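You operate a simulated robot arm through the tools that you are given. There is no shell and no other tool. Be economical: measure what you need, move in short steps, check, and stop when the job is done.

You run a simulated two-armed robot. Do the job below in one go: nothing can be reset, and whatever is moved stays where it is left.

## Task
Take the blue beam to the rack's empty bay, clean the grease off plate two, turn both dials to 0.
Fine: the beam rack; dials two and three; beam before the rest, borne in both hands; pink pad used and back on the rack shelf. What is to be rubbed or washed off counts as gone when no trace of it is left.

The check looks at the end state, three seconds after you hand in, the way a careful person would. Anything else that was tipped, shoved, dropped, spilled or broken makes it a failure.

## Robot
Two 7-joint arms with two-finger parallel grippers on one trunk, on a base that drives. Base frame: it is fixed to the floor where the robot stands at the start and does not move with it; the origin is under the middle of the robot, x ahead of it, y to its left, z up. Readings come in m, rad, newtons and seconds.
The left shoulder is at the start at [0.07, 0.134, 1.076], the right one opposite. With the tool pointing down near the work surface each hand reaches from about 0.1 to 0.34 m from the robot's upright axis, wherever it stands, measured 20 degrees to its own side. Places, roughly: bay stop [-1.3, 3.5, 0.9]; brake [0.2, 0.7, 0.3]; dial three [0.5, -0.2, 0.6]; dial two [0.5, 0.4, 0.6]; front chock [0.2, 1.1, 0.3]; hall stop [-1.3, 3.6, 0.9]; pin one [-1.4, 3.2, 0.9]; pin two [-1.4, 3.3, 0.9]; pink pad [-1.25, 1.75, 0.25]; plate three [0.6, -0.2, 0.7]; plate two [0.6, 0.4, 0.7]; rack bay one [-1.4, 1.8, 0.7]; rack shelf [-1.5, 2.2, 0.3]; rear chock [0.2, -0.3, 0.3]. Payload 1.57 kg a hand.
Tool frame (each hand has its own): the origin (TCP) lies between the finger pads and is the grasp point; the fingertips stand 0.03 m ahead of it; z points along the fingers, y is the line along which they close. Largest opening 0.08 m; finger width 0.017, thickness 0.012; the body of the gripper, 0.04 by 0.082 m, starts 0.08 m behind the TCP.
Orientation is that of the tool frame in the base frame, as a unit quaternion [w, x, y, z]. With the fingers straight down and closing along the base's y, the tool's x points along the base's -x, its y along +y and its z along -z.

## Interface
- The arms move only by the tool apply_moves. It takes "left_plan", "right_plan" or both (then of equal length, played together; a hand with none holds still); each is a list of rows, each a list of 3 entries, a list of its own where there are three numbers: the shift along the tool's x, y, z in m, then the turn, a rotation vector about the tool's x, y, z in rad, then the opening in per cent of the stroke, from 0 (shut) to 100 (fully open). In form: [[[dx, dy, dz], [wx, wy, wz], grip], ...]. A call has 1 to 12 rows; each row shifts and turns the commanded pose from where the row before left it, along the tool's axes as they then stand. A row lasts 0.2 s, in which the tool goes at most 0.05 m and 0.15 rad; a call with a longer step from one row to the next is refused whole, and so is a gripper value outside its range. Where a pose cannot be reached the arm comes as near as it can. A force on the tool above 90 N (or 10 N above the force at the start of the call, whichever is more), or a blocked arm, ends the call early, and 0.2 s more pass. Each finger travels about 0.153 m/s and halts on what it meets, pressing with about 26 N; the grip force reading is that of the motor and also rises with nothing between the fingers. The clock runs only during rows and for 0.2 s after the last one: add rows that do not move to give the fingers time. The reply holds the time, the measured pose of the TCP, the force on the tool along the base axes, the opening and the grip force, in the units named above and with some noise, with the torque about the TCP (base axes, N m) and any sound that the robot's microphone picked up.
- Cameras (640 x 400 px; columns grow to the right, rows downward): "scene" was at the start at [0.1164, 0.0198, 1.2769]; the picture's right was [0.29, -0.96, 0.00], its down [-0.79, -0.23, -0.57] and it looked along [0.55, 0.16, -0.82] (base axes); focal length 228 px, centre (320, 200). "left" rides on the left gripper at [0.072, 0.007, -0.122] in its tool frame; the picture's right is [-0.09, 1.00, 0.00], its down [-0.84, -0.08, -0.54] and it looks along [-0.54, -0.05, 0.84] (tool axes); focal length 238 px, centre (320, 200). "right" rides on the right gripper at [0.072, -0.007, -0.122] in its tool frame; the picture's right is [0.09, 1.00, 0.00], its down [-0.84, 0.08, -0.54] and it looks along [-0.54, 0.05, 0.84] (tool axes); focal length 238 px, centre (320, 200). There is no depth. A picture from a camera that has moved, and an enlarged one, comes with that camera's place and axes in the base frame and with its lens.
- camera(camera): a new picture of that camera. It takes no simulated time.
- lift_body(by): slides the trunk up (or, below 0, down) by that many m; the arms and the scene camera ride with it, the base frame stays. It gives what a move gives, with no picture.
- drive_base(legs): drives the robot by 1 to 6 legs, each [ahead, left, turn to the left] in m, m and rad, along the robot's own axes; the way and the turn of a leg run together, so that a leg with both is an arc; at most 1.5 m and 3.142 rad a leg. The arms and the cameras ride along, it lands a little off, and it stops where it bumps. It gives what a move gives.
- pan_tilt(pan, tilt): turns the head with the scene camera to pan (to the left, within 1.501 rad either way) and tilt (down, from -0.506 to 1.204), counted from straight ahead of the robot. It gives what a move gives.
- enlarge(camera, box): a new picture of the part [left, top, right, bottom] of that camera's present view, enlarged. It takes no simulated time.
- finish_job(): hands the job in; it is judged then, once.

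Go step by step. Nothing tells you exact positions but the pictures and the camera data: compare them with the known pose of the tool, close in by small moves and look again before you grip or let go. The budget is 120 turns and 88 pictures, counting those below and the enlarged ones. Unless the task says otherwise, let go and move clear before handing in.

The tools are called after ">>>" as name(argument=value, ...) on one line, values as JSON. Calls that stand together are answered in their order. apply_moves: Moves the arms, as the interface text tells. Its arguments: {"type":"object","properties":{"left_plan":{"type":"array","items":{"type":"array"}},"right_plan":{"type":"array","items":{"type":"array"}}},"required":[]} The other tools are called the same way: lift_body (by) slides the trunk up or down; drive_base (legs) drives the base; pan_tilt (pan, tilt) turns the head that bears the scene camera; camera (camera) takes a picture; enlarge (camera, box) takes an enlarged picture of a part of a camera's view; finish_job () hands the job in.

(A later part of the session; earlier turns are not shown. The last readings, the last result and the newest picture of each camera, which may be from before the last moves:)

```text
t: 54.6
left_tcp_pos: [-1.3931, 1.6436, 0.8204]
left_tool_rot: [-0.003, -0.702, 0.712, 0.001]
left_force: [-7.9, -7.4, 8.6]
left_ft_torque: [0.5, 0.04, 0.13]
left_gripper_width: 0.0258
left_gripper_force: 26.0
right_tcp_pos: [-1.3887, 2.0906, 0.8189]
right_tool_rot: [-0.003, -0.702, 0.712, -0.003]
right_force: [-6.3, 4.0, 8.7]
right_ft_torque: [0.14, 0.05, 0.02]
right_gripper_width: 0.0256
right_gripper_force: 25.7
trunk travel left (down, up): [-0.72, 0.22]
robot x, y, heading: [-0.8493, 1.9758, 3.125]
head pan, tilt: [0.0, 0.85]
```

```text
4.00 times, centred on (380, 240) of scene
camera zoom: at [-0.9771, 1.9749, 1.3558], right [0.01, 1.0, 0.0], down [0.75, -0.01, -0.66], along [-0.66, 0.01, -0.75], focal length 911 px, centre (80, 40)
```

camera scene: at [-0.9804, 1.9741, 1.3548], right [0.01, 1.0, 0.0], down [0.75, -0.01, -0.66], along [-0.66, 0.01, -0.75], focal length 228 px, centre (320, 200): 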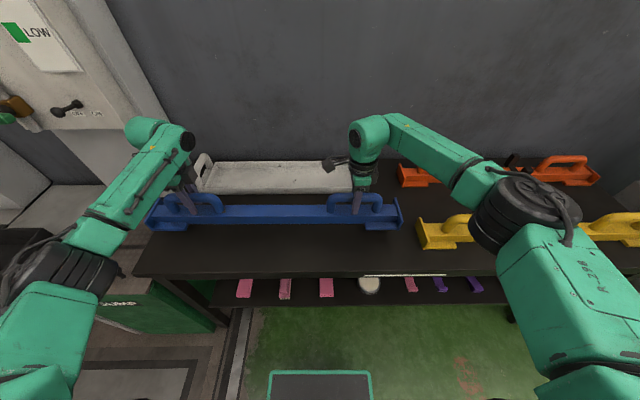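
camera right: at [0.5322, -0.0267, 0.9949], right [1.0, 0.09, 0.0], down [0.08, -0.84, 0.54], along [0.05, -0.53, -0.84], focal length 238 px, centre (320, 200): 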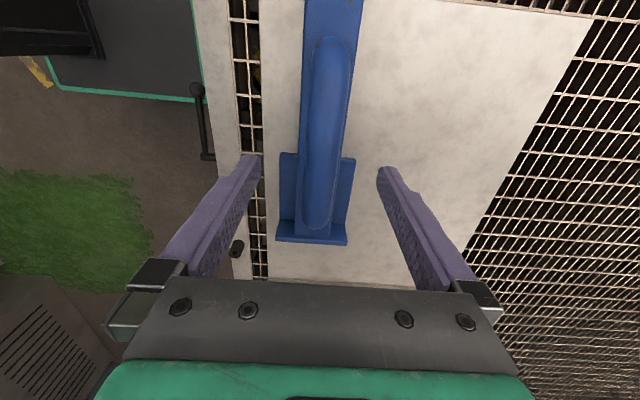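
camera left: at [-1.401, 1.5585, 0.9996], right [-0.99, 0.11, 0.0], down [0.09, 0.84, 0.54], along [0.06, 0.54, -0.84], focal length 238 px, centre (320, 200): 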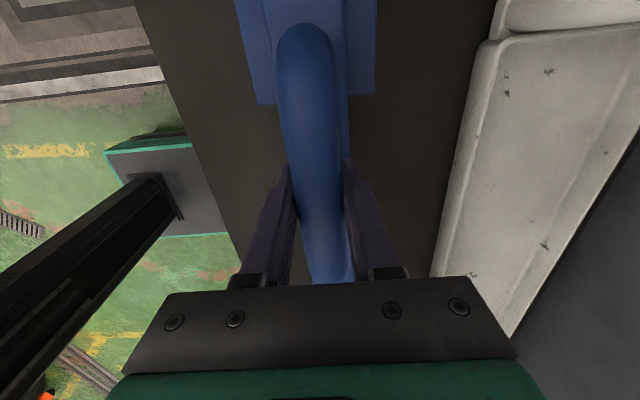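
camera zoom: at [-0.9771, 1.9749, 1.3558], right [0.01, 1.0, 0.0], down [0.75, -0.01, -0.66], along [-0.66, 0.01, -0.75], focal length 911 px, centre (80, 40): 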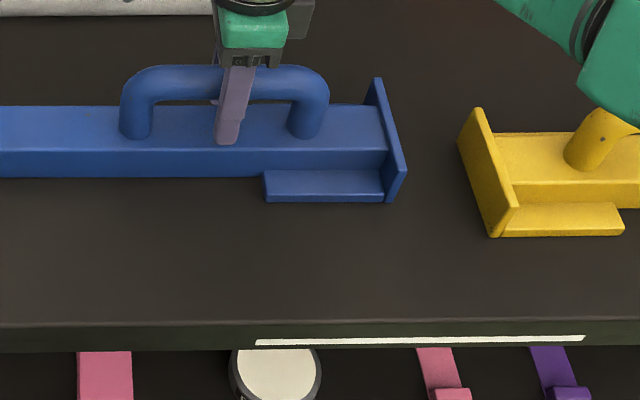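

The beam stands on the rack and the load has left both hands. I let go and lift straight off.

>>> apply_moves(left_plan=[[[0, 0, -0.004], [0, 0, 0], 0], [[0, 0, 0], [0, 0, 0], 100], [[0, 0, 0], [0, 0, 0], 100], [[0, 0, 0], [0, 0, 0], 100], [[0, 0, -0.03], [0, 0, 0], 100], [[0, 0, -0.04], [0, 0, 0], 100], [[0, 0, -0.04], [0, 0, 0], 100]], right_plan=[[[0, 0, -0.004], [0, 0, 0], 0], [[0, 0, 0], [0, 0, 0], 100], [[0, 0, 0], [0, 0, 0], 100], [[0, 0, 0], [0, 0, 0], 100], [[0, 0, -0.03], [0, 0, 0], 100], [[0, 0, -0.04], [0, 0, 0], 100], [[0, 0, -0.04], [0, 0, 0], 100]])

>>> camera(camera="scene")

```text
t: 56.2
left_tcp_pos: [-1.3906, 1.6433, 0.9331]
left_tool_rot: [0.0, -0.701, 0.713, -0.001]
left_force: [0.9, 0.1, 0.2]
left_ft_torque: [-0.03, -0.02, -0.03]
left_gripper_width: 0.0802
left_gripper_force: 0.0
right_tcp_pos: [-1.3865, 2.0906, 0.9309]
right_tool_rot: [0.0, -0.702, 0.712, -0.004]
right_force: [0.3, 0.3, 0.4]
right_ft_torque: [-0.02, 0.03, -0.02]
right_gripper_width: 0.0802
right_gripper_force: 0.1
trunk travel left (down, up): [-0.72, 0.22]
robot x, y, heading: [-0.8462, 1.9729, 3.128]
head pan, tilt: [0.0, 0.85]
```

```text
58 pictures are left
camera scene: at [-0.9753, 1.9751, 1.3553], right [0.01, 1.0, 0.0], down [0.75, -0.01, -0.66], along [-0.66, 0.01, -0.75], focal length 228 px, centre (320, 200)
```

scene: 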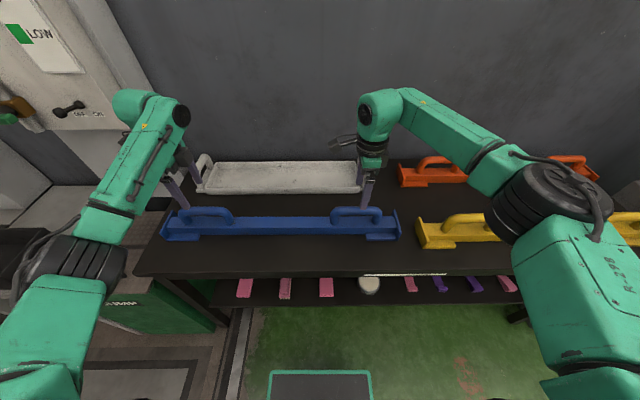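

The beam stands in the bay, free and straight. I back off, lower the trunk and look under the rack at the pads.

>>> drive_base(legs=[[-0.5, 0, 0]])

>>> lift_body(by=-0.4)

>>> pan_tilt(pan=0.2, tilt=0.5)

>>> enlarge(camera="scene", box=[160, 100, 480, 300])

```text
t: 59.1
left_tcp_pos: [-0.8906, 1.6384, 0.9332]
left_tool_rot: [0.0, -0.7, 0.714, -0.001]
left_force: [0.2, -0.4, 0.0]
left_ft_torque: [0.0, -0.02, 0.0]
left_gripper_width: 0.08
left_gripper_force: 0.1
right_tcp_pos: [-0.8848, 2.0862, 0.9305]
right_tool_rot: [-0.001, -0.701, 0.713, -0.004]
right_force: [0.3, 0.0, 0.1]
right_ft_torque: [-0.01, 0.03, 0.0]
right_gripper_width: 0.0799
right_gripper_force: 0.0
trunk travel left (down, up): [-0.72, 0.22]
robot x, y, heading: [-0.3395, 1.962, 3.124]
head pan, tilt: [0.0, 0.85]
```

```text
t: 63.0
left_tcp_pos: [-0.8891, 1.638, 0.5334]
left_tool_rot: [0.0, -0.7, 0.714, -0.001]
left_force: [-0.9, -0.2, -0.2]
left_ft_torque: [-0.01, 0.02, 0.0]
left_gripper_width: 0.08
left_gripper_force: 0.1
right_tcp_pos: [-0.8837, 2.0851, 0.5306]
right_tool_rot: [-0.001, -0.702, 0.712, -0.003]
right_force: [0.5, 0.0, 0.5]
right_ft_torque: [0.0, 0.02, 0.02]
right_gripper_width: 0.08
right_gripper_force: 0.1
trunk travel left (down, up): [-0.32, 0.62]
robot x, y, heading: [-0.3393, 1.9682, 3.125]
head pan, tilt: [0.0, 0.85]
```

```text
t: 63.8
left_tcp_pos: [-0.8897, 1.6377, 0.5328]
left_tool_rot: [0.0, -0.7, 0.714, -0.001]
left_force: [-0.5, -0.1, 0.8]
left_ft_torque: [0.0, -0.01, 0.02]
left_gripper_width: 0.0799
left_gripper_force: 0.1
right_tcp_pos: [-0.8845, 2.0851, 0.5297]
right_tool_rot: [-0.001, -0.702, 0.712, -0.004]
right_force: [0.6, -0.2, 0.2]
right_ft_torque: [0.0, -0.02, -0.01]
right_gripper_width: 0.08
right_gripper_force: 0.0
trunk travel left (down, up): [-0.32, 0.62]
robot x, y, heading: [-0.3413, 1.9679, 3.126]
head pan, tilt: [0.201, 0.499]
```

```text
2.00 times, centred on (320, 200) of scene
camera zoom: at [-0.4846, 1.9501, 0.9852], right [-0.18, 0.98, 0.0], down [0.47, 0.09, -0.88], along [-0.86, -0.16, -0.48], focal length 456 px, centre (320, 200)
```

zoom: 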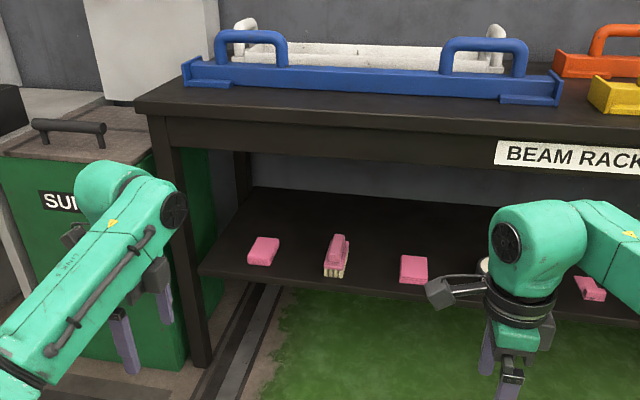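

>>> enlarge(camera="scene", box=[270, 200, 400, 260])

```text
4.92 times, centred on (335, 230) of scene
camera zoom: at [-0.4846, 1.9501, 0.9852], right [-0.18, 0.98, 0.0], down [0.47, 0.09, -0.88], along [-0.86, -0.16, -0.48], focal length 1121 px, centre (246, 52)
```

zoom: 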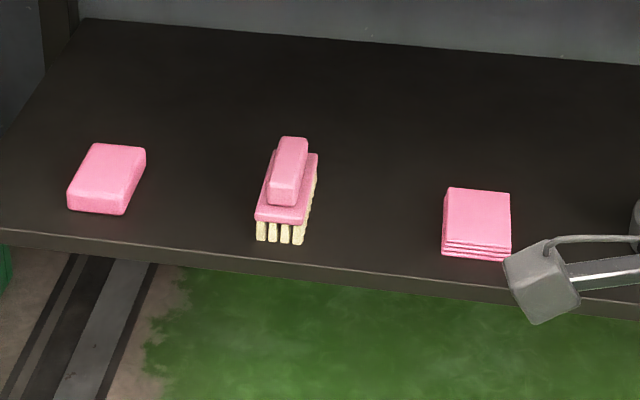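

The left item is the real pink pad, at about (-1.345, 1.65, 0.35); the right one is a stack of cloths. I turn the left wrist on so that its camera ends on top when the hand points forward and down.

>>> apply_moves(left_plan=[[[0, 0, 0], [0, 0, 0.144], 100], [[0, 0, 0], [0, 0, 0.144], 100], [[0, 0, 0], [0, 0, 0.144], 100], [[0, 0, 0], [0, 0, 0.144], 100], [[0, 0, 0], [0, 0, 0.144], 100], [[0, 0, 0], [0, 0, 0.144], 100], [[0, 0, 0], [0, 0, 0.144], 100], [[0, 0, 0], [0, 0, 0.144], 100], [[0, 0, 0], [0, 0, 0.144], 100], [[0, 0, 0], [0, 0, 0.144], 100], [[0, 0, 0], [0, 0, 0.144], 100]])

```text
t: 66.2
left_tcp_pos: [-0.8896, 1.6382, 0.5318]
left_tool_rot: [0.001, 0.018, 1.0, 0.0]
left_force: [0.2, 0.5, -0.3]
left_ft_torque: [0.01, 0.02, 0.0]
left_gripper_width: 0.0802
left_gripper_force: 0.1
right_tcp_pos: [-0.8837, 2.086, 0.5315]
right_tool_rot: [-0.001, -0.701, 0.713, -0.003]
right_force: [-0.7, -0.5, -0.5]
right_ft_torque: [-0.03, -0.01, 0.01]
right_gripper_width: 0.0801
right_gripper_force: 0.0
trunk travel left (down, up): [-0.32, 0.62]
robot x, y, heading: [-0.343, 1.9677, 3.124]
head pan, tilt: [0.201, 0.499]
```

The flip worked. Now I tilt the hand 45° forward.

>>> apply_moves(left_plan=[[[0, 0, 0], [0, 0, -0.036], 100], [[0, 0, 0], [0, 0.131, 0], 100], [[0, 0, 0], [0, 0.131, 0], 100], [[0, 0, 0], [0, 0.131, 0], 100], [[0, 0, 0], [0, 0.131, 0], 100], [[0, 0, 0], [0, 0.131, 0], 100], [[0, 0, 0], [0, 0.131, 0], 100]])

>>> camera(camera="left")

>>> camera(camera="scene")

```text
t: 67.8
left_tcp_pos: [-0.8897, 1.6376, 0.5341]
left_tool_rot: [-0.383, -0.002, 0.924, -0.001]
left_force: [-0.1, 0.1, 0.3]
left_ft_torque: [-0.02, 0.0, 0.02]
left_gripper_width: 0.0799
left_gripper_force: 0.1
right_tcp_pos: [-0.8837, 2.0854, 0.5308]
right_tool_rot: [-0.001, -0.701, 0.713, -0.004]
right_force: [0.2, 0.3, 0.0]
right_ft_torque: [-0.02, -0.03, 0.02]
right_gripper_width: 0.08
right_gripper_force: 0.1
trunk travel left (down, up): [-0.32, 0.62]
robot x, y, heading: [-0.3408, 1.9654, 3.126]
head pan, tilt: [0.201, 0.499]
```

```text
55 pictures are left
camera left: at [-0.8528, 1.6447, 0.6718], right [0.06, 1.0, -0.07], down [0.97, -0.07, -0.21], along [-0.21, -0.05, -0.98], focal length 238 px, centre (320, 200)
```

left: 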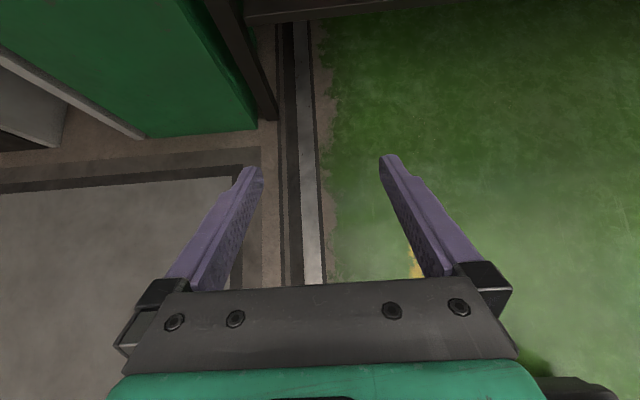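

```text
54 pictures are left
camera scene: at [-0.4845, 1.95, 0.9853], right [-0.18, 0.98, 0.0], down [0.47, 0.09, -0.88], along [-0.86, -0.16, -0.48], focal length 228 px, centre (320, 200)
```

scene: 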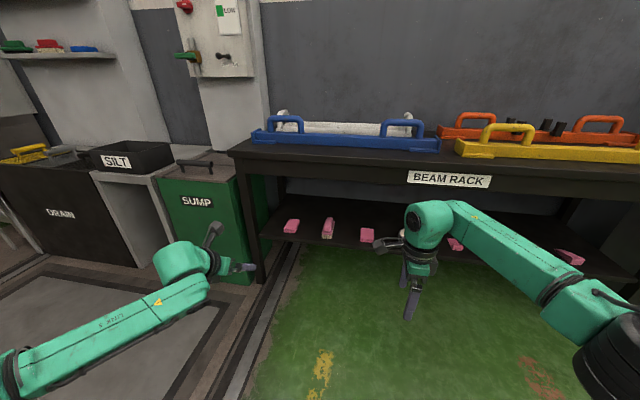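

The left hand is tilted properly. Before driving in I draw the right hand back so it cannot meet the rack.

>>> apply_moves(right_plan=[[[0, -0.03, 0], [0, 0, 0], 100], [[0, -0.03, 0], [0, 0, 0], 100], [[0, -0.03, 0], [0, 0, 0], 100], [[0, -0.03, 0], [0, 0, 0], 100], [[0, -0.03, 0], [0, 0, 0], 100], [[0, -0.03, 0], [0, 0, 0], 100], [[0, -0.03, 0], [0, 0, 0], 100], [[0, -0.03, 0], [0, 0, 0], 100]])

>>> lift_body(by=-0.1)

>>> drive_base(legs=[[0.3, 0, 0]])

>>> camera(camera="left")

>>> camera(camera="scene")

```text
t: 69.6
left_tcp_pos: [-0.8899, 1.638, 0.533]
left_tool_rot: [-0.383, -0.002, 0.924, -0.001]
left_force: [0.1, 0.2, -0.6]
left_ft_torque: [0.0, -0.02, 0.0]
left_gripper_width: 0.0798
left_gripper_force: 0.1
right_tcp_pos: [-0.6442, 2.0808, 0.532]
right_tool_rot: [-0.001, -0.7, 0.714, -0.004]
right_force: [0.5, 0.0, 1.0]
right_ft_torque: [0.0, -0.03, -0.03]
right_gripper_width: 0.08
right_gripper_force: 0.0
trunk travel left (down, up): [-0.32, 0.62]
robot x, y, heading: [-0.3424, 1.9674, 3.126]
head pan, tilt: [0.201, 0.499]
```

```text
t: 70.9
left_tcp_pos: [-0.8898, 1.6378, 0.4334]
left_tool_rot: [-0.383, -0.002, 0.924, -0.002]
left_force: [-0.5, -1.0, -0.2]
left_ft_torque: [0.0, -0.01, 0.01]
left_gripper_width: 0.0799
left_gripper_force: 0.0
right_tcp_pos: [-0.6438, 2.0805, 0.4312]
right_tool_rot: [-0.001, -0.701, 0.713, -0.004]
right_force: [0.3, -0.1, 0.5]
right_ft_torque: [0.0, 0.02, -0.01]
right_gripper_width: 0.0798
right_gripper_force: 0.1
trunk travel left (down, up): [-0.22, 0.72]
robot x, y, heading: [-0.3378, 1.9717, 3.133]
head pan, tilt: [0.201, 0.499]
```

```text
t: 73.0
left_tcp_pos: [-1.191, 1.6448, 0.4332]
left_tool_rot: [-0.383, -0.002, 0.924, -0.001]
left_force: [0.5, 0.3, -0.5]
left_ft_torque: [0.01, -0.01, 0.02]
left_gripper_width: 0.0799
left_gripper_force: 0.0
right_tcp_pos: [-0.9454, 2.0879, 0.4324]
right_tool_rot: [-0.001, -0.701, 0.714, -0.004]
right_force: [1.1, -0.3, -1.1]
right_ft_torque: [0.02, -0.01, 0.02]
right_gripper_width: 0.08
right_gripper_force: 0.1
trunk travel left (down, up): [-0.22, 0.72]
robot x, y, heading: [-0.6437, 1.9704, 3.128]
head pan, tilt: [0.201, 0.499]
```

```text
53 pictures are left
camera left: at [-1.1555, 1.6506, 0.5715], right [0.06, 1.0, -0.07], down [0.98, -0.08, -0.21], along [-0.21, -0.05, -0.98], focal length 238 px, centre (320, 200)
```

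left: 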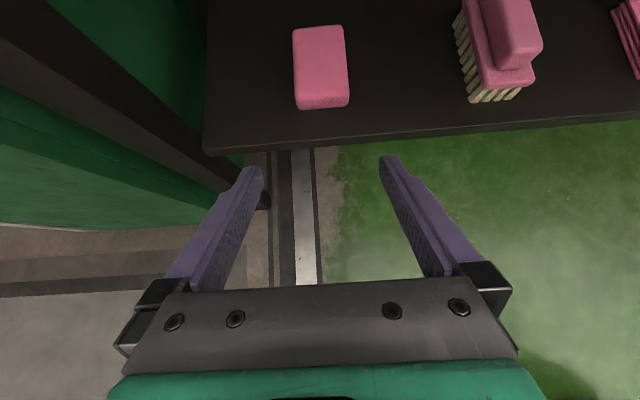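

```text
52 pictures are left
camera scene: at [-0.7863, 1.9555, 0.8853], right [-0.18, 0.98, 0.0], down [0.47, 0.09, -0.88], along [-0.86, -0.16, -0.48], focal length 228 px, centre (320, 200)
```

scene: 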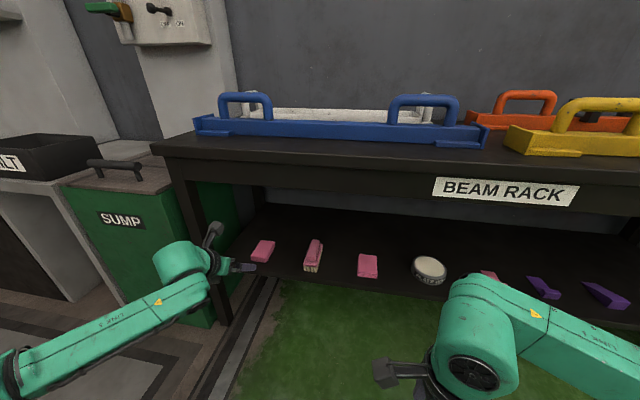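

The pad's top is at (-1.347, 1.65, 0.358), straight ahead of the left hand. I lower a little and move in over it.

>>> lift_body(by=-0.025)

>>> drive_base(legs=[[0.143, 0, 0]])

>>> camera(camera="left")

```text
t: 73.7
left_tcp_pos: [-1.1908, 1.6438, 0.4087]
left_tool_rot: [-0.383, -0.001, 0.924, -0.001]
left_force: [0.1, -0.2, -0.3]
left_ft_torque: [-0.03, -0.01, 0.03]
left_gripper_width: 0.08
left_gripper_force: 0.2
right_tcp_pos: [-0.9453, 2.0865, 0.4055]
right_tool_rot: [0.0, -0.7, 0.714, -0.004]
right_force: [-0.6, -0.1, 0.3]
right_ft_torque: [-0.01, 0.02, 0.02]
right_gripper_width: 0.08
right_gripper_force: 0.1
trunk travel left (down, up): [-0.195, 0.745]
robot x, y, heading: [-0.6425, 1.9728, 3.121]
head pan, tilt: [0.201, 0.499]
```

```text
t: 75.0
left_tcp_pos: [-1.3348, 1.6471, 0.408]
left_tool_rot: [-0.383, -0.001, 0.924, -0.001]
left_force: [-0.1, -0.1, 0.0]
left_ft_torque: [-0.01, 0.0, 0.02]
left_gripper_width: 0.0801
left_gripper_force: 0.0
right_tcp_pos: [-1.0872, 2.0903, 0.4066]
right_tool_rot: [-0.001, -0.701, 0.713, -0.005]
right_force: [0.2, -0.2, -0.6]
right_ft_torque: [-0.02, 0.0, 0.02]
right_gripper_width: 0.0802
right_gripper_force: 0.0
trunk travel left (down, up): [-0.195, 0.745]
robot x, y, heading: [-0.7876, 1.978, 3.12]
head pan, tilt: [0.201, 0.499]
```

```text
51 pictures are left
camera left: at [-1.2985, 1.6535, 0.5465], right [0.06, 1.0, -0.07], down [0.98, -0.08, -0.21], along [-0.21, -0.05, -0.98], focal length 238 px, centre (320, 200)
```

left: 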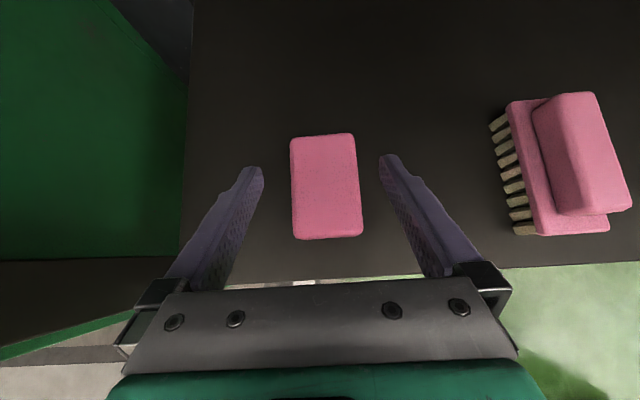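

The pad lies centred between the fingers. I go straight down and close.

>>> apply_moves(left_plan=[[[-0.0099, 0.001, 0.0099], [0, 0, 0], 100], [[-0.0099, 0.001, 0.0099], [0, 0, 0], 100], [[-0.0099, 0, 0.0099], [0, 0, 0], 100], [[0, 0, 0], [0, 0, 0], 100]])

>>> apply_moves(left_plan=[[[0, 0, 0], [0, 0, 0], 0], [[0, 0, 0], [0, 0, 0], 0], [[0, 0, 0], [0, 0, 0], 0]])

>>> camera(camera="left")

```text
t: 76.0
left_tcp_pos: [-1.3337, 1.6489, 0.3667]
left_tool_rot: [-0.382, 0.0, 0.924, 0.0]
left_force: [0.0, 0.4, -0.2]
left_ft_torque: [0.04, 0.02, -0.06]
left_gripper_width: 0.0801
left_gripper_force: 0.1
right_tcp_pos: [-1.0869, 2.0896, 0.4066]
right_tool_rot: [-0.002, -0.7, 0.714, -0.004]
right_force: [0.2, 0.2, -0.5]
right_ft_torque: [0.0, 0.0, -0.01]
right_gripper_width: 0.0802
right_gripper_force: 0.1
trunk travel left (down, up): [-0.195, 0.745]
robot x, y, heading: [-0.7893, 1.9736, 3.121]
head pan, tilt: [0.201, 0.499]
```

```text
t: 76.8
left_tcp_pos: [-1.3353, 1.6483, 0.3673]
left_tool_rot: [-0.383, 0.0, 0.924, -0.001]
left_force: [-0.4, -0.4, -0.2]
left_ft_torque: [0.01, 0.03, -0.02]
left_gripper_width: 0.0568
left_gripper_force: 25.9
right_tcp_pos: [-1.0882, 2.0895, 0.4062]
right_tool_rot: [-0.001, -0.7, 0.714, -0.004]
right_force: [0.3, 0.0, -0.4]
right_ft_torque: [0.03, -0.01, 0.03]
right_gripper_width: 0.0802
right_gripper_force: 0.0
trunk travel left (down, up): [-0.195, 0.745]
robot x, y, heading: [-0.7884, 1.9797, 3.12]
head pan, tilt: [0.201, 0.499]
```

```text
50 pictures are left
camera left: at [-1.2984, 1.6551, 0.5049], right [0.06, 1.0, -0.07], down [0.98, -0.08, -0.21], along [-0.21, -0.05, -0.98], focal length 238 px, centre (320, 200)
```

left: 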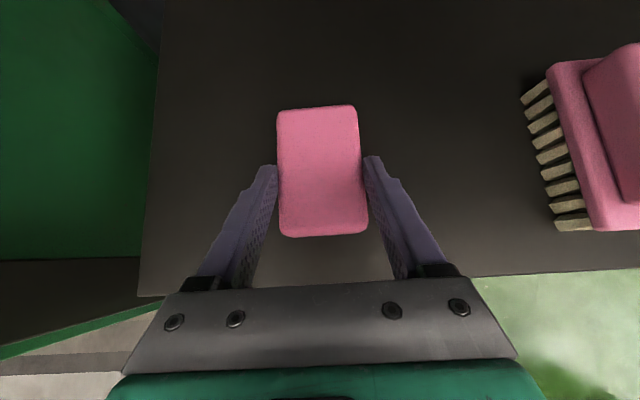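

The pad is gripped at 57 mm. I lift it, back out and raise the trunk.

>>> lift_body(by=0.03)

>>> drive_base(legs=[[-0.55, 0, 0]])

>>> lift_body(by=0.6)

>>> camera(camera="left")

```text
t: 77.6
left_tcp_pos: [-1.3357, 1.6492, 0.3958]
left_tool_rot: [-0.383, -0.001, 0.924, -0.001]
left_force: [-0.2, 0.3, -0.4]
left_ft_torque: [-0.02, -0.03, -0.02]
left_gripper_width: 0.0571
left_gripper_force: 26.1
right_tcp_pos: [-1.0882, 2.0895, 0.4356]
right_tool_rot: [-0.001, -0.7, 0.714, -0.004]
right_force: [-0.2, 0.4, -0.1]
right_ft_torque: [0.0, 0.0, 0.0]
right_gripper_width: 0.0798
right_gripper_force: 0.1
trunk travel left (down, up): [-0.225, 0.715]
robot x, y, heading: [-0.7854, 1.9768, 3.118]
head pan, tilt: [0.201, 0.499]
```

```text
t: 80.7
left_tcp_pos: [-0.7847, 1.6362, 0.397]
left_tool_rot: [-0.382, -0.002, 0.924, -0.001]
left_force: [0.6, 0.2, -0.5]
left_ft_torque: [0.04, 0.0, 0.03]
left_gripper_width: 0.0571
left_gripper_force: 26.5
right_tcp_pos: [-0.5394, 2.0785, 0.4359]
right_tool_rot: [-0.001, -0.702, 0.712, -0.003]
right_force: [-0.8, 0.2, 0.0]
right_ft_torque: [-0.01, -0.01, 0.01]
right_gripper_width: 0.0802
right_gripper_force: 0.1
trunk travel left (down, up): [-0.225, 0.715]
robot x, y, heading: [-0.2416, 1.9668, 3.127]
head pan, tilt: [0.201, 0.499]
```

```text
refused: 0.6 is not a number from -0.4 to 0.4
```

```text
49 pictures are left
camera left: at [-0.747, 1.6435, 0.5349], right [0.06, 1.0, -0.07], down [0.98, -0.07, -0.21], along [-0.21, -0.05, -0.98], focal length 238 px, centre (320, 200)
```

left: 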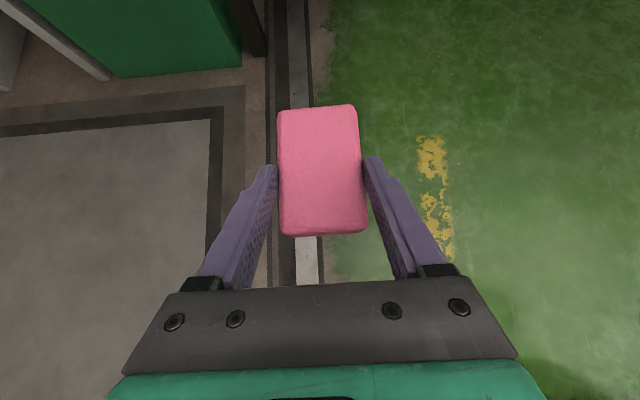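

The pad sits well in the hand. I raise the trunk and drive back to the bench the same way.

>>> lift_body(by=0.4)

>>> lift_body(by=0.13)

>>> drive_base(legs=[[0, 0, -1.556], [-1.5, 0, 0], [-0.4, 0, 0], [0, 0, -1.571]])

>>> pan_tilt(pan=0.3, tilt=0.75)

>>> camera(camera="scene")

```text
t: 84.6
left_tcp_pos: [-0.784, 1.6378, 0.7978]
left_tool_rot: [-0.382, -0.002, 0.924, -0.001]
left_force: [0.0, -0.1, -0.5]
left_ft_torque: [0.0, -0.01, 0.0]
left_gripper_width: 0.0568
left_gripper_force: 25.8
right_tcp_pos: [-0.5392, 2.079, 0.8358]
right_tool_rot: [-0.001, -0.702, 0.712, -0.004]
right_force: [0.1, 0.5, 0.4]
right_ft_torque: [0.01, -0.03, 0.01]
right_gripper_width: 0.0797
right_gripper_force: 0.1
trunk travel left (down, up): [-0.625, 0.315]
robot x, y, heading: [-0.2358, 1.966, 3.128]
head pan, tilt: [0.201, 0.499]
```

```text
t: 86.1
left_tcp_pos: [-0.7838, 1.6367, 0.9271]
left_tool_rot: [-0.383, -0.003, 0.924, -0.002]
left_force: [0.2, -0.5, 0.0]
left_ft_torque: [-0.02, 0.02, -0.01]
left_gripper_width: 0.0569
left_gripper_force: 25.7
right_tcp_pos: [-0.5395, 2.0797, 0.9665]
right_tool_rot: [-0.001, -0.702, 0.712, -0.004]
right_force: [-0.2, 0.1, 1.0]
right_ft_torque: [0.02, 0.01, -0.02]
right_gripper_width: 0.0799
right_gripper_force: 0.1
trunk travel left (down, up): [-0.755, 0.185]
robot x, y, heading: [-0.2376, 1.9664, 3.129]
head pan, tilt: [0.201, 0.499]
```

```text
t: 103.3
left_tcp_pos: [0.3378, 0.4154, 0.9268]
left_tool_rot: [-0.012, 0.923, 0.028, 0.383]
left_force: [-0.4, -0.1, -0.5]
left_ft_torque: [-0.06, 0.01, 0.0]
left_gripper_width: 0.0569
left_gripper_force: 25.9
right_tcp_pos: [0.1171, -0.0404, 0.967]
right_tool_rot: [-0.004, 0.693, 0.72, 0.001]
right_force: [0.1, -0.8, -0.1]
right_ft_torque: [0.02, 0.04, 0.03]
right_gripper_width: 0.0801
right_gripper_force: 0.0
trunk travel left (down, up): [-0.755, 0.185]
robot x, y, heading: [-0.1864, 0.0584, 0.036]
head pan, tilt: [0.201, 0.499]
```

```text
t: 104.0
left_tcp_pos: [0.3379, 0.4142, 0.9275]
left_tool_rot: [-0.012, 0.923, 0.028, 0.383]
left_force: [-0.5, 0.3, 0.0]
left_ft_torque: [-0.03, -0.02, -0.01]
left_gripper_width: 0.057
left_gripper_force: 25.9
right_tcp_pos: [0.1167, -0.0404, 0.9652]
right_tool_rot: [-0.004, 0.693, 0.721, 0.001]
right_force: [-0.4, -0.6, 0.7]
right_ft_torque: [0.0, -0.01, 0.02]
right_gripper_width: 0.0799
right_gripper_force: 0.0
trunk travel left (down, up): [-0.755, 0.185]
robot x, y, heading: [-0.1877, 0.0587, 0.039]
head pan, tilt: [0.3, 0.75]
```

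```text
48 pictures are left
camera scene: at [-0.0651, 0.086, 1.3984], right [0.33, -0.94, 0.0], down [-0.64, -0.23, -0.73], along [0.69, 0.24, -0.68], focal length 228 px, centre (320, 200)
```

scene: 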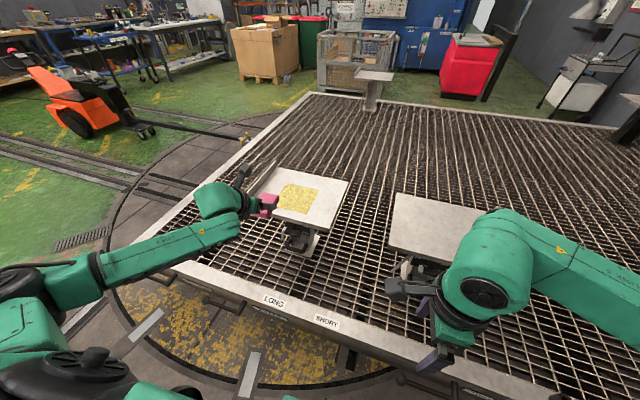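

Both plates now lie bare, and the grease patch on plate two is fully visible. I square up and move nearer, then measure the patch.

>>> drive_base(legs=[[0, 0, -0.038], [0.16, -0.03, 0]])

>>> pan_tilt(pan=0.55, tilt=0.85)

>>> enlarge(camera="scene", box=[160, 90, 480, 290])

>>> camera(camera="left")

```text
t: 105.9
left_tcp_pos: [0.5104, 0.3635, 0.9259]
left_tool_rot: [-0.004, 0.924, 0.009, 0.383]
left_force: [-0.1, 0.0, -0.8]
left_ft_torque: [0.01, 0.0, 0.0]
left_gripper_width: 0.0569
left_gripper_force: 26.1
right_tcp_pos: [0.2716, -0.0816, 0.9668]
right_tool_rot: [-0.002, 0.708, 0.706, 0.001]
right_force: [-0.3, 0.2, -0.6]
right_ft_torque: [0.02, -0.02, 0.01]
right_gripper_width: 0.0797
right_gripper_force: 0.0
trunk travel left (down, up): [-0.755, 0.185]
robot x, y, heading: [-0.032, 0.0246, 0.002]
head pan, tilt: [0.3, 0.75]
```

```text
t: 106.6
left_tcp_pos: [0.5105, 0.3639, 0.9257]
left_tool_rot: [-0.004, 0.924, 0.008, 0.383]
left_force: [0.9, 0.3, -0.7]
left_ft_torque: [-0.02, -0.03, 0.03]
left_gripper_width: 0.057
left_gripper_force: 26.2
right_tcp_pos: [0.2732, -0.0831, 0.9656]
right_tool_rot: [-0.004, 0.707, 0.707, 0.001]
right_force: [0.6, -0.5, -0.1]
right_ft_torque: [0.0, -0.02, -0.01]
right_gripper_width: 0.0801
right_gripper_force: 0.0
trunk travel left (down, up): [-0.755, 0.185]
robot x, y, heading: [-0.0286, 0.0269, 0.001]
head pan, tilt: [0.55, 0.85]
```

```text
2.00 times, centred on (320, 190) of scene
camera zoom: at [0.0836, 0.0672, 1.3903], right [0.52, -0.85, 0.0], down [-0.64, -0.39, -0.66], along [0.56, 0.34, -0.75], focal length 456 px, centre (320, 220)
```

zoom: 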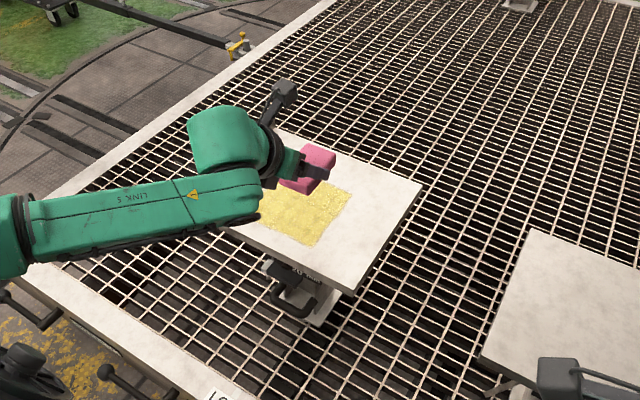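

```text
46 pictures are left
camera left: at [0.4776, 0.3558, 1.0646], right [-0.05, -1.0, -0.07], down [-0.98, 0.06, -0.21], along [0.21, 0.06, -0.98], focal length 238 px, centre (320, 200)
```

left: 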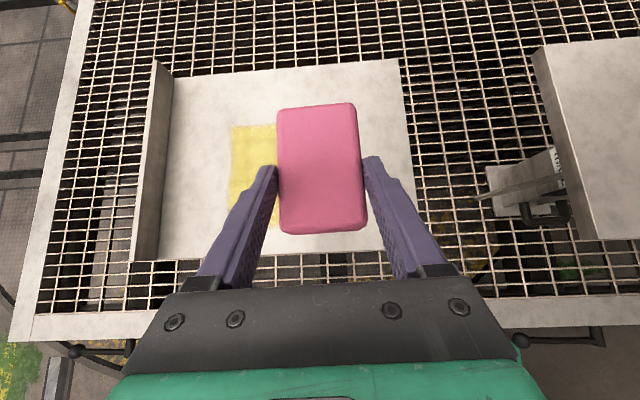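

The plate top is at z about 0.721, and the grease covers x 0.515–0.68, y 0.352–0.515. I bring the pad down just above the right-hand edge of the patch.

>>> apply_moves(left_plan=[[[-0.02, 0, 0.0255], [0, 0, 0], 0], [[-0.02, 0, 0.0255], [0, 0, 0], 0], [[-0.02, 0, 0.0255], [0, 0, 0], 0], [[-0.02, 0, 0.0255], [0, 0, 0], 0], [[-0.02, 0, 0.0255], [0, 0, 0], 0], [[0, 0, 0], [0, 0, 0], 0]])

>>> camera(camera="left")

>>> enlarge(camera="scene", box=[240, 130, 400, 230])

```text
t: 108.0
left_tcp_pos: [0.5307, 0.3637, 0.7666]
left_tool_rot: [-0.004, 0.924, 0.008, 0.382]
left_force: [-0.8, 0.1, 1.5]
left_ft_torque: [-0.04, 0.07, -0.03]
left_gripper_width: 0.0568
left_gripper_force: 26.4
right_tcp_pos: [0.2716, -0.0822, 0.9664]
right_tool_rot: [-0.004, 0.708, 0.706, 0.002]
right_force: [0.3, -0.3, -0.2]
right_ft_torque: [-0.05, 0.03, -0.01]
right_gripper_width: 0.0798
right_gripper_force: 0.0
trunk travel left (down, up): [-0.755, 0.185]
robot x, y, heading: [-0.0317, 0.024, 0.001]
head pan, tilt: [0.55, 0.85]
```

```text
45 pictures are left
camera left: at [0.4968, 0.3555, 0.9048], right [-0.05, -1.0, -0.07], down [-0.98, 0.06, -0.21], along [0.21, 0.05, -0.98], focal length 238 px, centre (320, 200)
```

left: 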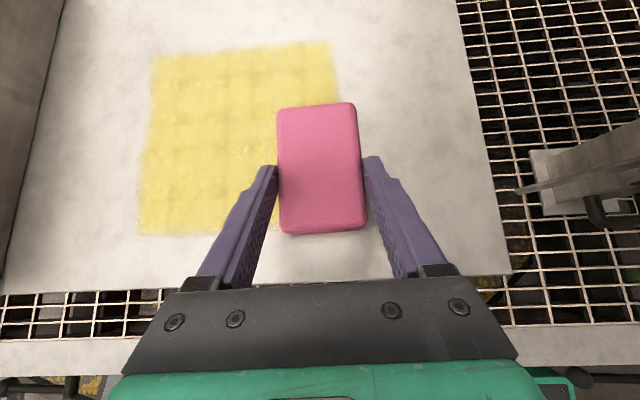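

```text
4.00 times, centred on (320, 180) of scene
camera zoom: at [0.0825, 0.0672, 1.3904], right [0.52, -0.85, 0.0], down [-0.64, -0.39, -0.66], along [0.56, 0.34, -0.75], focal length 911 px, centre (320, 280)
```

zoom: 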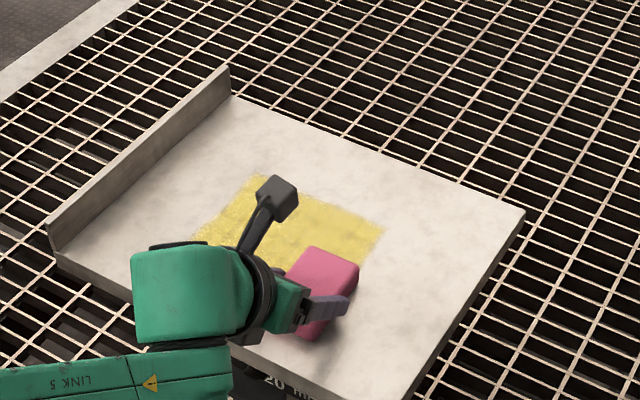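

>>> apply_moves(left_plan=[[[-0.0028, 0, 0.0028], [0, 0, 0], 0], [[-0.0028, 0, 0.0028], [0, 0, 0], 0], [[0, 0, 0], [0, 0, 0], 0]])

```text
t: 108.8
left_tcp_pos: [0.5308, 0.3635, 0.7666]
left_tool_rot: [-0.005, 0.921, 0.008, 0.388]
left_force: [4.2, 3.1, 30.8]
left_ft_torque: [0.01, -0.49, 0.03]
left_gripper_width: 0.0569
left_gripper_force: 25.7
right_tcp_pos: [0.2691, -0.0846, 0.9681]
right_tool_rot: [-0.004, 0.708, 0.706, 0.003]
right_force: [-0.6, -0.2, 0.1]
right_ft_torque: [0.02, -0.01, 0.0]
right_gripper_width: 0.0803
right_gripper_force: 0.0
trunk travel left (down, up): [-0.755, 0.185]
robot x, y, heading: [-0.0301, 0.0251, 0.004]
head pan, tilt: [0.55, 0.85]
```

The pad touches at TCP z 0.767, pressing with 30 N. I ease that and start wiping lanes along x.

>>> apply_moves(left_plan=[[[0.0032, 0, -0.0032], [0, 0, 0], 0], [[0.0195, 0, 0.0195], [0, 0, 0], 0], [[0.0195, 0, 0.0195], [0, 0, 0], 0], [[0.0195, 0, 0.0195], [0, 0, 0], 0], [[0.0195, 0, 0.0195], [0, 0, 0], 0], [[0, -0.035, 0], [0, 0, 0], 0], [[-0.0195, 0, -0.0195], [0, 0, 0], 0], [[-0.0195, 0, -0.0195], [0, 0, 0], 0], [[-0.0195, 0, -0.0195], [0, 0, 0], 0], [[-0.0195, 0, -0.0195], [0, 0, 0], 0], [[0, 0, 0], [0, 0, 0], 0]])

>>> camera(camera="left")

```text
t: 111.2
left_tcp_pos: [0.5264, 0.4026, 0.77]
left_tool_rot: [-0.004, 0.924, 0.009, 0.382]
left_force: [0.2, -0.3, -0.6]
left_ft_torque: [-0.02, 0.01, 0.01]
left_gripper_width: 0.0569
left_gripper_force: 25.7
left hand out of reach, approached as far as the arm can: row 6, 7
right_tcp_pos: [0.2727, -0.0824, 0.9665]
right_tool_rot: [-0.005, 0.708, 0.706, 0.001]
right_force: [0.0, 0.4, -0.3]
right_ft_torque: [0.0, -0.02, 0.01]
right_gripper_width: 0.0796
right_gripper_force: 0.1
trunk travel left (down, up): [-0.755, 0.185]
robot x, y, heading: [-0.0275, 0.0322, -0.001]
head pan, tilt: [0.55, 0.85]
```

```text
43 pictures are left
camera left: at [0.4921, 0.3945, 0.9096], right [-0.05, -1.0, -0.07], down [-0.98, 0.06, -0.21], along [0.21, 0.06, -0.98], focal length 238 px, centre (320, 200)
```

left: 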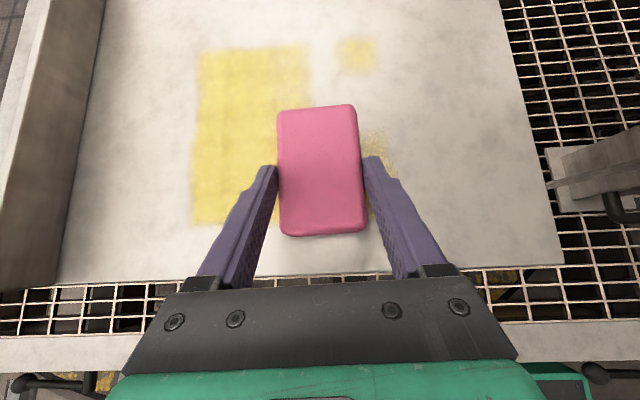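

The grease comes off, but the far edge was just out of reach. I move the base 3 cm nearer and wipe on.

>>> drive_base(legs=[[0.03, 0, 0]])

>>> apply_moves(left_plan=[[[-0.0212, 0.035, -0.0212], [0, 0, 0], 0], [[-0.0056, 0, 0.0056], [0, 0, 0], 0], [[0.02, 0, 0.02], [0, 0, 0], 0], [[0.02, 0, 0.02], [0, 0, 0], 0], [[0.02, 0, 0.02], [0, 0, 0], 0], [[0.02, 0, 0.02], [0, 0, 0], 0], [[0.01, 0, 0.01], [0, 0, 0], 0], [[0, -0.025, 0], [0, 0, 0], 0], [[-0.025, 0, -0.025], [0, 0, 0], 0], [[-0.025, 0, -0.025], [0, 0, 0], 0], [[-0.025, 0, -0.025], [0, 0, 0], 0], [[-0.015, 0, -0.015], [0, 0, 0], 0]])

>>> camera(camera="left")

```text
t: 112.1
left_tcp_pos: [0.5528, 0.4025, 0.7737]
left_tool_rot: [-0.004, 0.923, 0.009, 0.384]
left_force: [-0.1, 0.2, -0.6]
left_ft_torque: [0.02, 0.01, -0.02]
left_gripper_width: 0.0569
left_gripper_force: 25.9
right_tcp_pos: [0.2985, -0.0813, 0.9676]
right_tool_rot: [-0.003, 0.706, 0.708, 0.003]
right_force: [0.1, -0.3, -0.1]
right_ft_torque: [-0.01, -0.03, -0.02]
right_gripper_width: 0.0801
right_gripper_force: 0.0
trunk travel left (down, up): [-0.755, 0.185]
robot x, y, heading: [-0.0029, 0.0278, 0.0]
head pan, tilt: [0.55, 0.85]
```

```text
t: 114.7
left_tcp_pos: [0.5256, 0.3909, 0.7689]
left_tool_rot: [-0.007, 0.922, 0.01, 0.386]
left_force: [5.7, -0.2, 21.1]
left_ft_torque: [-0.2, -0.45, 0.0]
left_gripper_width: 0.0569
left_gripper_force: 26.0
right_tcp_pos: [0.2992, -0.0833, 0.9661]
right_tool_rot: [-0.004, 0.707, 0.707, 0.002]
right_force: [0.3, -0.3, 0.5]
right_ft_torque: [-0.01, -0.02, 0.01]
right_gripper_width: 0.08
right_gripper_force: 0.1
trunk travel left (down, up): [-0.755, 0.185]
robot x, y, heading: [-0.0003, 0.0272, 0.001]
head pan, tilt: [0.55, 0.85]
```

```text
42 pictures are left
camera left: at [0.4905, 0.3828, 0.9062], right [-0.04, -1.0, -0.07], down [-0.97, 0.06, -0.21], along [0.22, 0.06, -0.97], focal length 238 px, centre (320, 200)
```

left: 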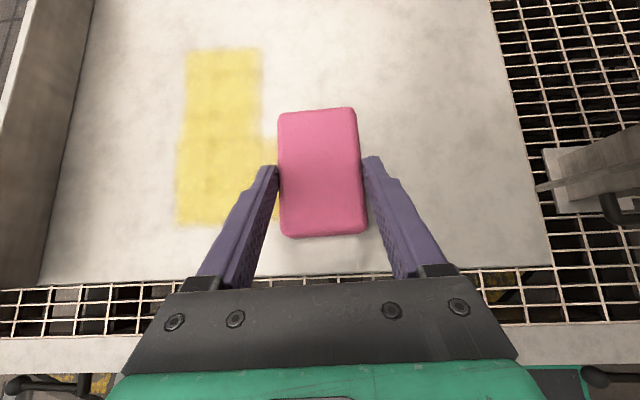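

The right half is clean. I continue with the next lanes to the left.

>>> apply_moves(left_plan=[[[-0.0035, -0.035, 0.0035], [0, 0, 0], 0], [[0.025, 0, 0.025], [0, 0, 0], 0], [[0.025, 0, 0.025], [0, 0, 0], 0], [[0.025, 0, 0.025], [0, 0, 0], 0], [[0.022, 0, 0.022], [0, 0, 0], 0], [[0, -0.03, 0], [0, 0, 0], 0], [[-0.025, 0, -0.025], [0, 0, 0], 0], [[-0.025, 0, -0.025], [0, 0, 0], 0], [[-0.025, 0, -0.025], [0, 0, 0], 0], [[-0.022, 0, -0.022], [0, 0, 0], 0], [[0, 0, 0], [0, 0, 0], 0]])

>>> apply_moves(left_plan=[[[-0.0035, -0.03, 0.0035], [0, 0, 0], 0], [[0.025, 0, 0.025], [0, 0, 0], 0], [[0.025, 0, 0.025], [0, 0, 0], 0], [[0.025, 0, 0.025], [0, 0, 0], 0], [[0.02, 0, 0.02], [0, 0, 0], 0], [[0, -0.025, 0], [0, 0, 0], 0], [[-0.025, 0, -0.025], [0, 0, 0], 0], [[-0.025, 0, -0.025], [0, 0, 0], 0], [[-0.025, 0, -0.025], [0, 0, 0], 0], [[-0.022, 0, -0.022], [0, 0, 0], 0], [[0, 0, 0], [0, 0, 0], 0]])

>>> camera(camera="left")

```text
t: 117.1
left_tcp_pos: [0.5049, 0.448, 0.7713]
left_tool_rot: [-0.004, 0.924, 0.009, 0.382]
left_force: [0.8, 0.1, -1.3]
left_ft_torque: [-0.01, 0.05, -0.04]
left_gripper_width: 0.0568
left_gripper_force: 26.6
left hand out of reach, approached as far as the arm can: row 5, 6
right_tcp_pos: [0.3026, -0.0822, 0.9653]
right_tool_rot: [-0.005, 0.708, 0.706, 0.001]
right_force: [0.0, -0.2, -0.2]
right_ft_torque: [-0.02, 0.01, -0.01]
right_gripper_width: 0.08
right_gripper_force: 0.0
trunk travel left (down, up): [-0.755, 0.185]
robot x, y, heading: [-0.0044, 0.0256, -0.001]
head pan, tilt: [0.55, 0.85]
```

```text
t: 119.5
left_tcp_pos: [0.4703, 0.4761, 0.7651]
left_tool_rot: [-0.004, 0.924, 0.009, 0.383]
left_force: [-1.0, -0.1, 0.1]
left_ft_torque: [0.03, -0.02, -0.01]
left_gripper_width: 0.057
left_gripper_force: 26.0
left hand out of reach, approached as far as the arm can: row 5, 6
right_tcp_pos: [0.3016, -0.084, 0.966]
right_tool_rot: [-0.004, 0.707, 0.707, 0.001]
right_force: [-0.4, 0.4, -0.5]
right_ft_torque: [-0.01, 0.03, 0.01]
right_gripper_width: 0.08
right_gripper_force: 0.2
trunk travel left (down, up): [-0.755, 0.185]
robot x, y, heading: [0.0021, 0.0257, 0.003]
head pan, tilt: [0.55, 0.85]
```

```text
41 pictures are left
camera left: at [0.4381, 0.4685, 0.9051], right [-0.04, -1.0, -0.07], down [-0.98, 0.06, -0.21], along [0.21, 0.06, -0.98], focal length 238 px, centre (320, 200)
```

left: 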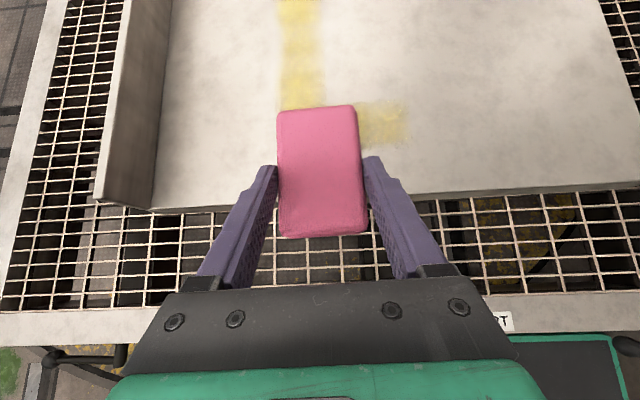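

A strip along the left edge and a small spot at the front remain, and the reach is limiting again. I raise the pad and shift the base 10 cm to the left.

>>> apply_moves(left_plan=[[[0.02, 0, -0.02], [0, 0, 0], 0], [[0.02, 0, -0.02], [0, 0, 0], 0]])

>>> drive_base(legs=[[0, 0.12, 0]])

>>> camera(camera="left")

```text
t: 120.1
left_tcp_pos: [0.4736, 0.4745, 0.8237]
left_tool_rot: [-0.004, 0.924, 0.009, 0.382]
left_force: [0.7, 0.5, -0.3]
left_ft_torque: [0.03, 0.03, -0.02]
left_gripper_width: 0.0567
left_gripper_force: 26.0
right_tcp_pos: [0.3021, -0.0827, 0.9658]
right_tool_rot: [-0.004, 0.707, 0.707, 0.001]
right_force: [0.1, -0.8, -1.1]
right_ft_torque: [0.0, -0.02, 0.0]
right_gripper_width: 0.08
right_gripper_force: 0.0
trunk travel left (down, up): [-0.755, 0.185]
robot x, y, heading: [-0.0005, 0.0254, 0.003]
head pan, tilt: [0.55, 0.85]
```

```text
t: 121.3
left_tcp_pos: [0.4736, 0.5951, 0.8243]
left_tool_rot: [-0.005, 0.924, 0.008, 0.383]
left_force: [-0.4, 0.8, 0.9]
left_ft_torque: [0.0, 0.01, -0.02]
left_gripper_width: 0.0569
left_gripper_force: 26.2
right_tcp_pos: [0.3016, 0.0368, 0.9663]
right_tool_rot: [-0.004, 0.707, 0.707, 0.002]
right_force: [-0.3, -0.1, -0.9]
right_ft_torque: [-0.01, 0.0, -0.02]
right_gripper_width: 0.0797
right_gripper_force: 0.1
trunk travel left (down, up): [-0.755, 0.185]
robot x, y, heading: [-0.0018, 0.1517, -0.0]
head pan, tilt: [0.55, 0.85]
```

```text
40 pictures are left
camera left: at [0.4395, 0.5869, 0.9628], right [-0.05, -1.0, -0.07], down [-0.98, 0.06, -0.21], along [0.21, 0.06, -0.98], focal length 238 px, centre (320, 200)
```

left: 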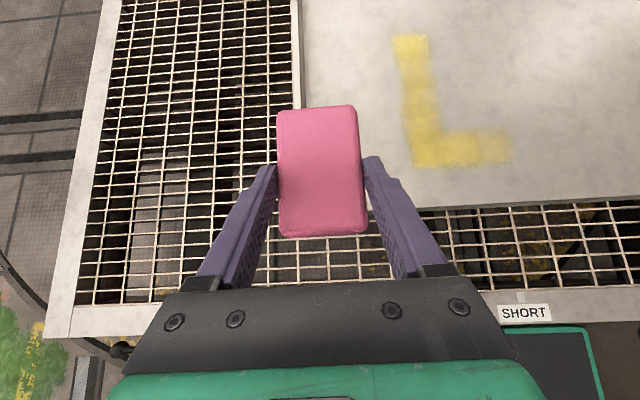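

Now the reach is good. I set the pad on the front of the left strip and wipe it to the far end and back.

>>> apply_moves(left_plan=[[[0.0132, 0.034, 0.0132], [0, 0, 0], 0], [[0.0132, 0.034, 0.0132], [0, 0, 0], 0], [[0.0132, 0.034, 0.0132], [0, 0, 0], 0], [[-0.0145, 0, 0.0145], [0, 0, 0], 0], [[-0.0145, 0, 0.0145], [0, 0, 0], 0], [[-0.0145, 0, 0.0145], [0, 0, 0], 0], [[0.02, 0, 0.02], [0, 0, 0], 0], [[0.02, 0, 0.02], [0, 0, 0], 0], [[0.02, 0, 0.02], [0, 0, 0], 0], [[0.02, 0, 0.02], [0, 0, 0], 0], [[0, 0, 0], [0, 0, 0], 0]])

>>> apply_moves(left_plan=[[[-0.0035, -0.008, 0.0035], [0, 0, 0], 0], [[-0.022, 0, -0.022], [0, 0, 0], 0], [[-0.022, 0, -0.022], [0, 0, 0], 0], [[-0.022, 0, -0.022], [0, 0, 0], 0], [[-0.018, 0, -0.018], [0, 0, 0], 0], [[0, 0.035, 0], [0, 0, 0], 0], [[0, 0.035, 0], [0, 0, 0], 0], [[0, 0.035, 0], [0, 0, 0], 0], [[0.01, 0, 0.01], [0, 0, 0], 0], [[0, -0.035, 0], [0, 0, 0], 0], [[0, -0.035, 0], [0, 0, 0], 0], [[0, 0, 0], [0, 0, 0], 0]])

>>> camera(camera="left")

```text
t: 123.7
left_tcp_pos: [0.6385, 0.495, 0.7649]
left_tool_rot: [-0.002, 0.923, 0.008, 0.385]
left_force: [-0.6, -2.0, 12.8]
left_ft_torque: [-0.21, 0.22, 0.06]
left_gripper_width: 0.057
left_gripper_force: 25.8
left hand out of reach, approached as far as the arm can: row 1
right_tcp_pos: [0.2994, 0.0366, 0.9671]
right_tool_rot: [-0.003, 0.708, 0.706, 0.001]
right_force: [-0.1, 0.0, 0.4]
right_ft_torque: [0.0, -0.03, -0.03]
right_gripper_width: 0.0798
right_gripper_force: 0.1
trunk travel left (down, up): [-0.755, 0.185]
robot x, y, heading: [-0.0041, 0.1481, -0.002]
head pan, tilt: [0.55, 0.85]
```

```text
t: 126.3
left_tcp_pos: [0.5329, 0.4676, 0.7605]
left_tool_rot: [-0.005, 0.924, 0.007, 0.383]
left_force: [-2.2, -5.8, 18.0]
left_ft_torque: [-0.42, 0.44, 0.03]
left_gripper_width: 0.0572
left_gripper_force: 26.1
right_tcp_pos: [0.2995, 0.0338, 0.9666]
right_tool_rot: [-0.004, 0.707, 0.707, 0.003]
right_force: [-0.1, -0.3, -0.1]
right_ft_torque: [0.03, -0.02, -0.02]
right_gripper_width: 0.0799
right_gripper_force: 0.1
trunk travel left (down, up): [-0.755, 0.185]
robot x, y, heading: [-0.0014, 0.148, -0.005]
head pan, tilt: [0.55, 0.85]
```

```text
39 pictures are left
camera left: at [0.4987, 0.4587, 0.8973], right [-0.05, -1.0, -0.07], down [-0.98, 0.06, -0.21], along [0.21, 0.06, -0.98], focal length 238 px, centre (320, 200)
```

left: 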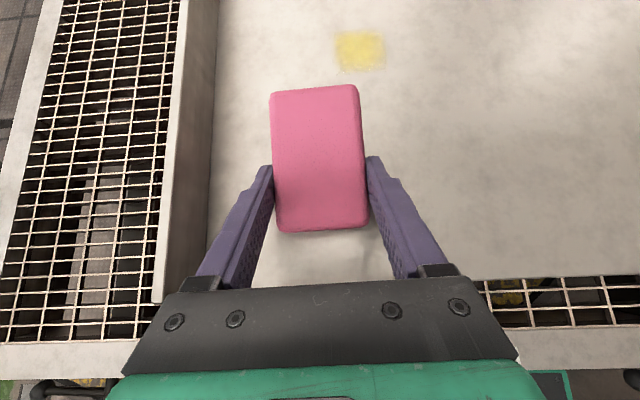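

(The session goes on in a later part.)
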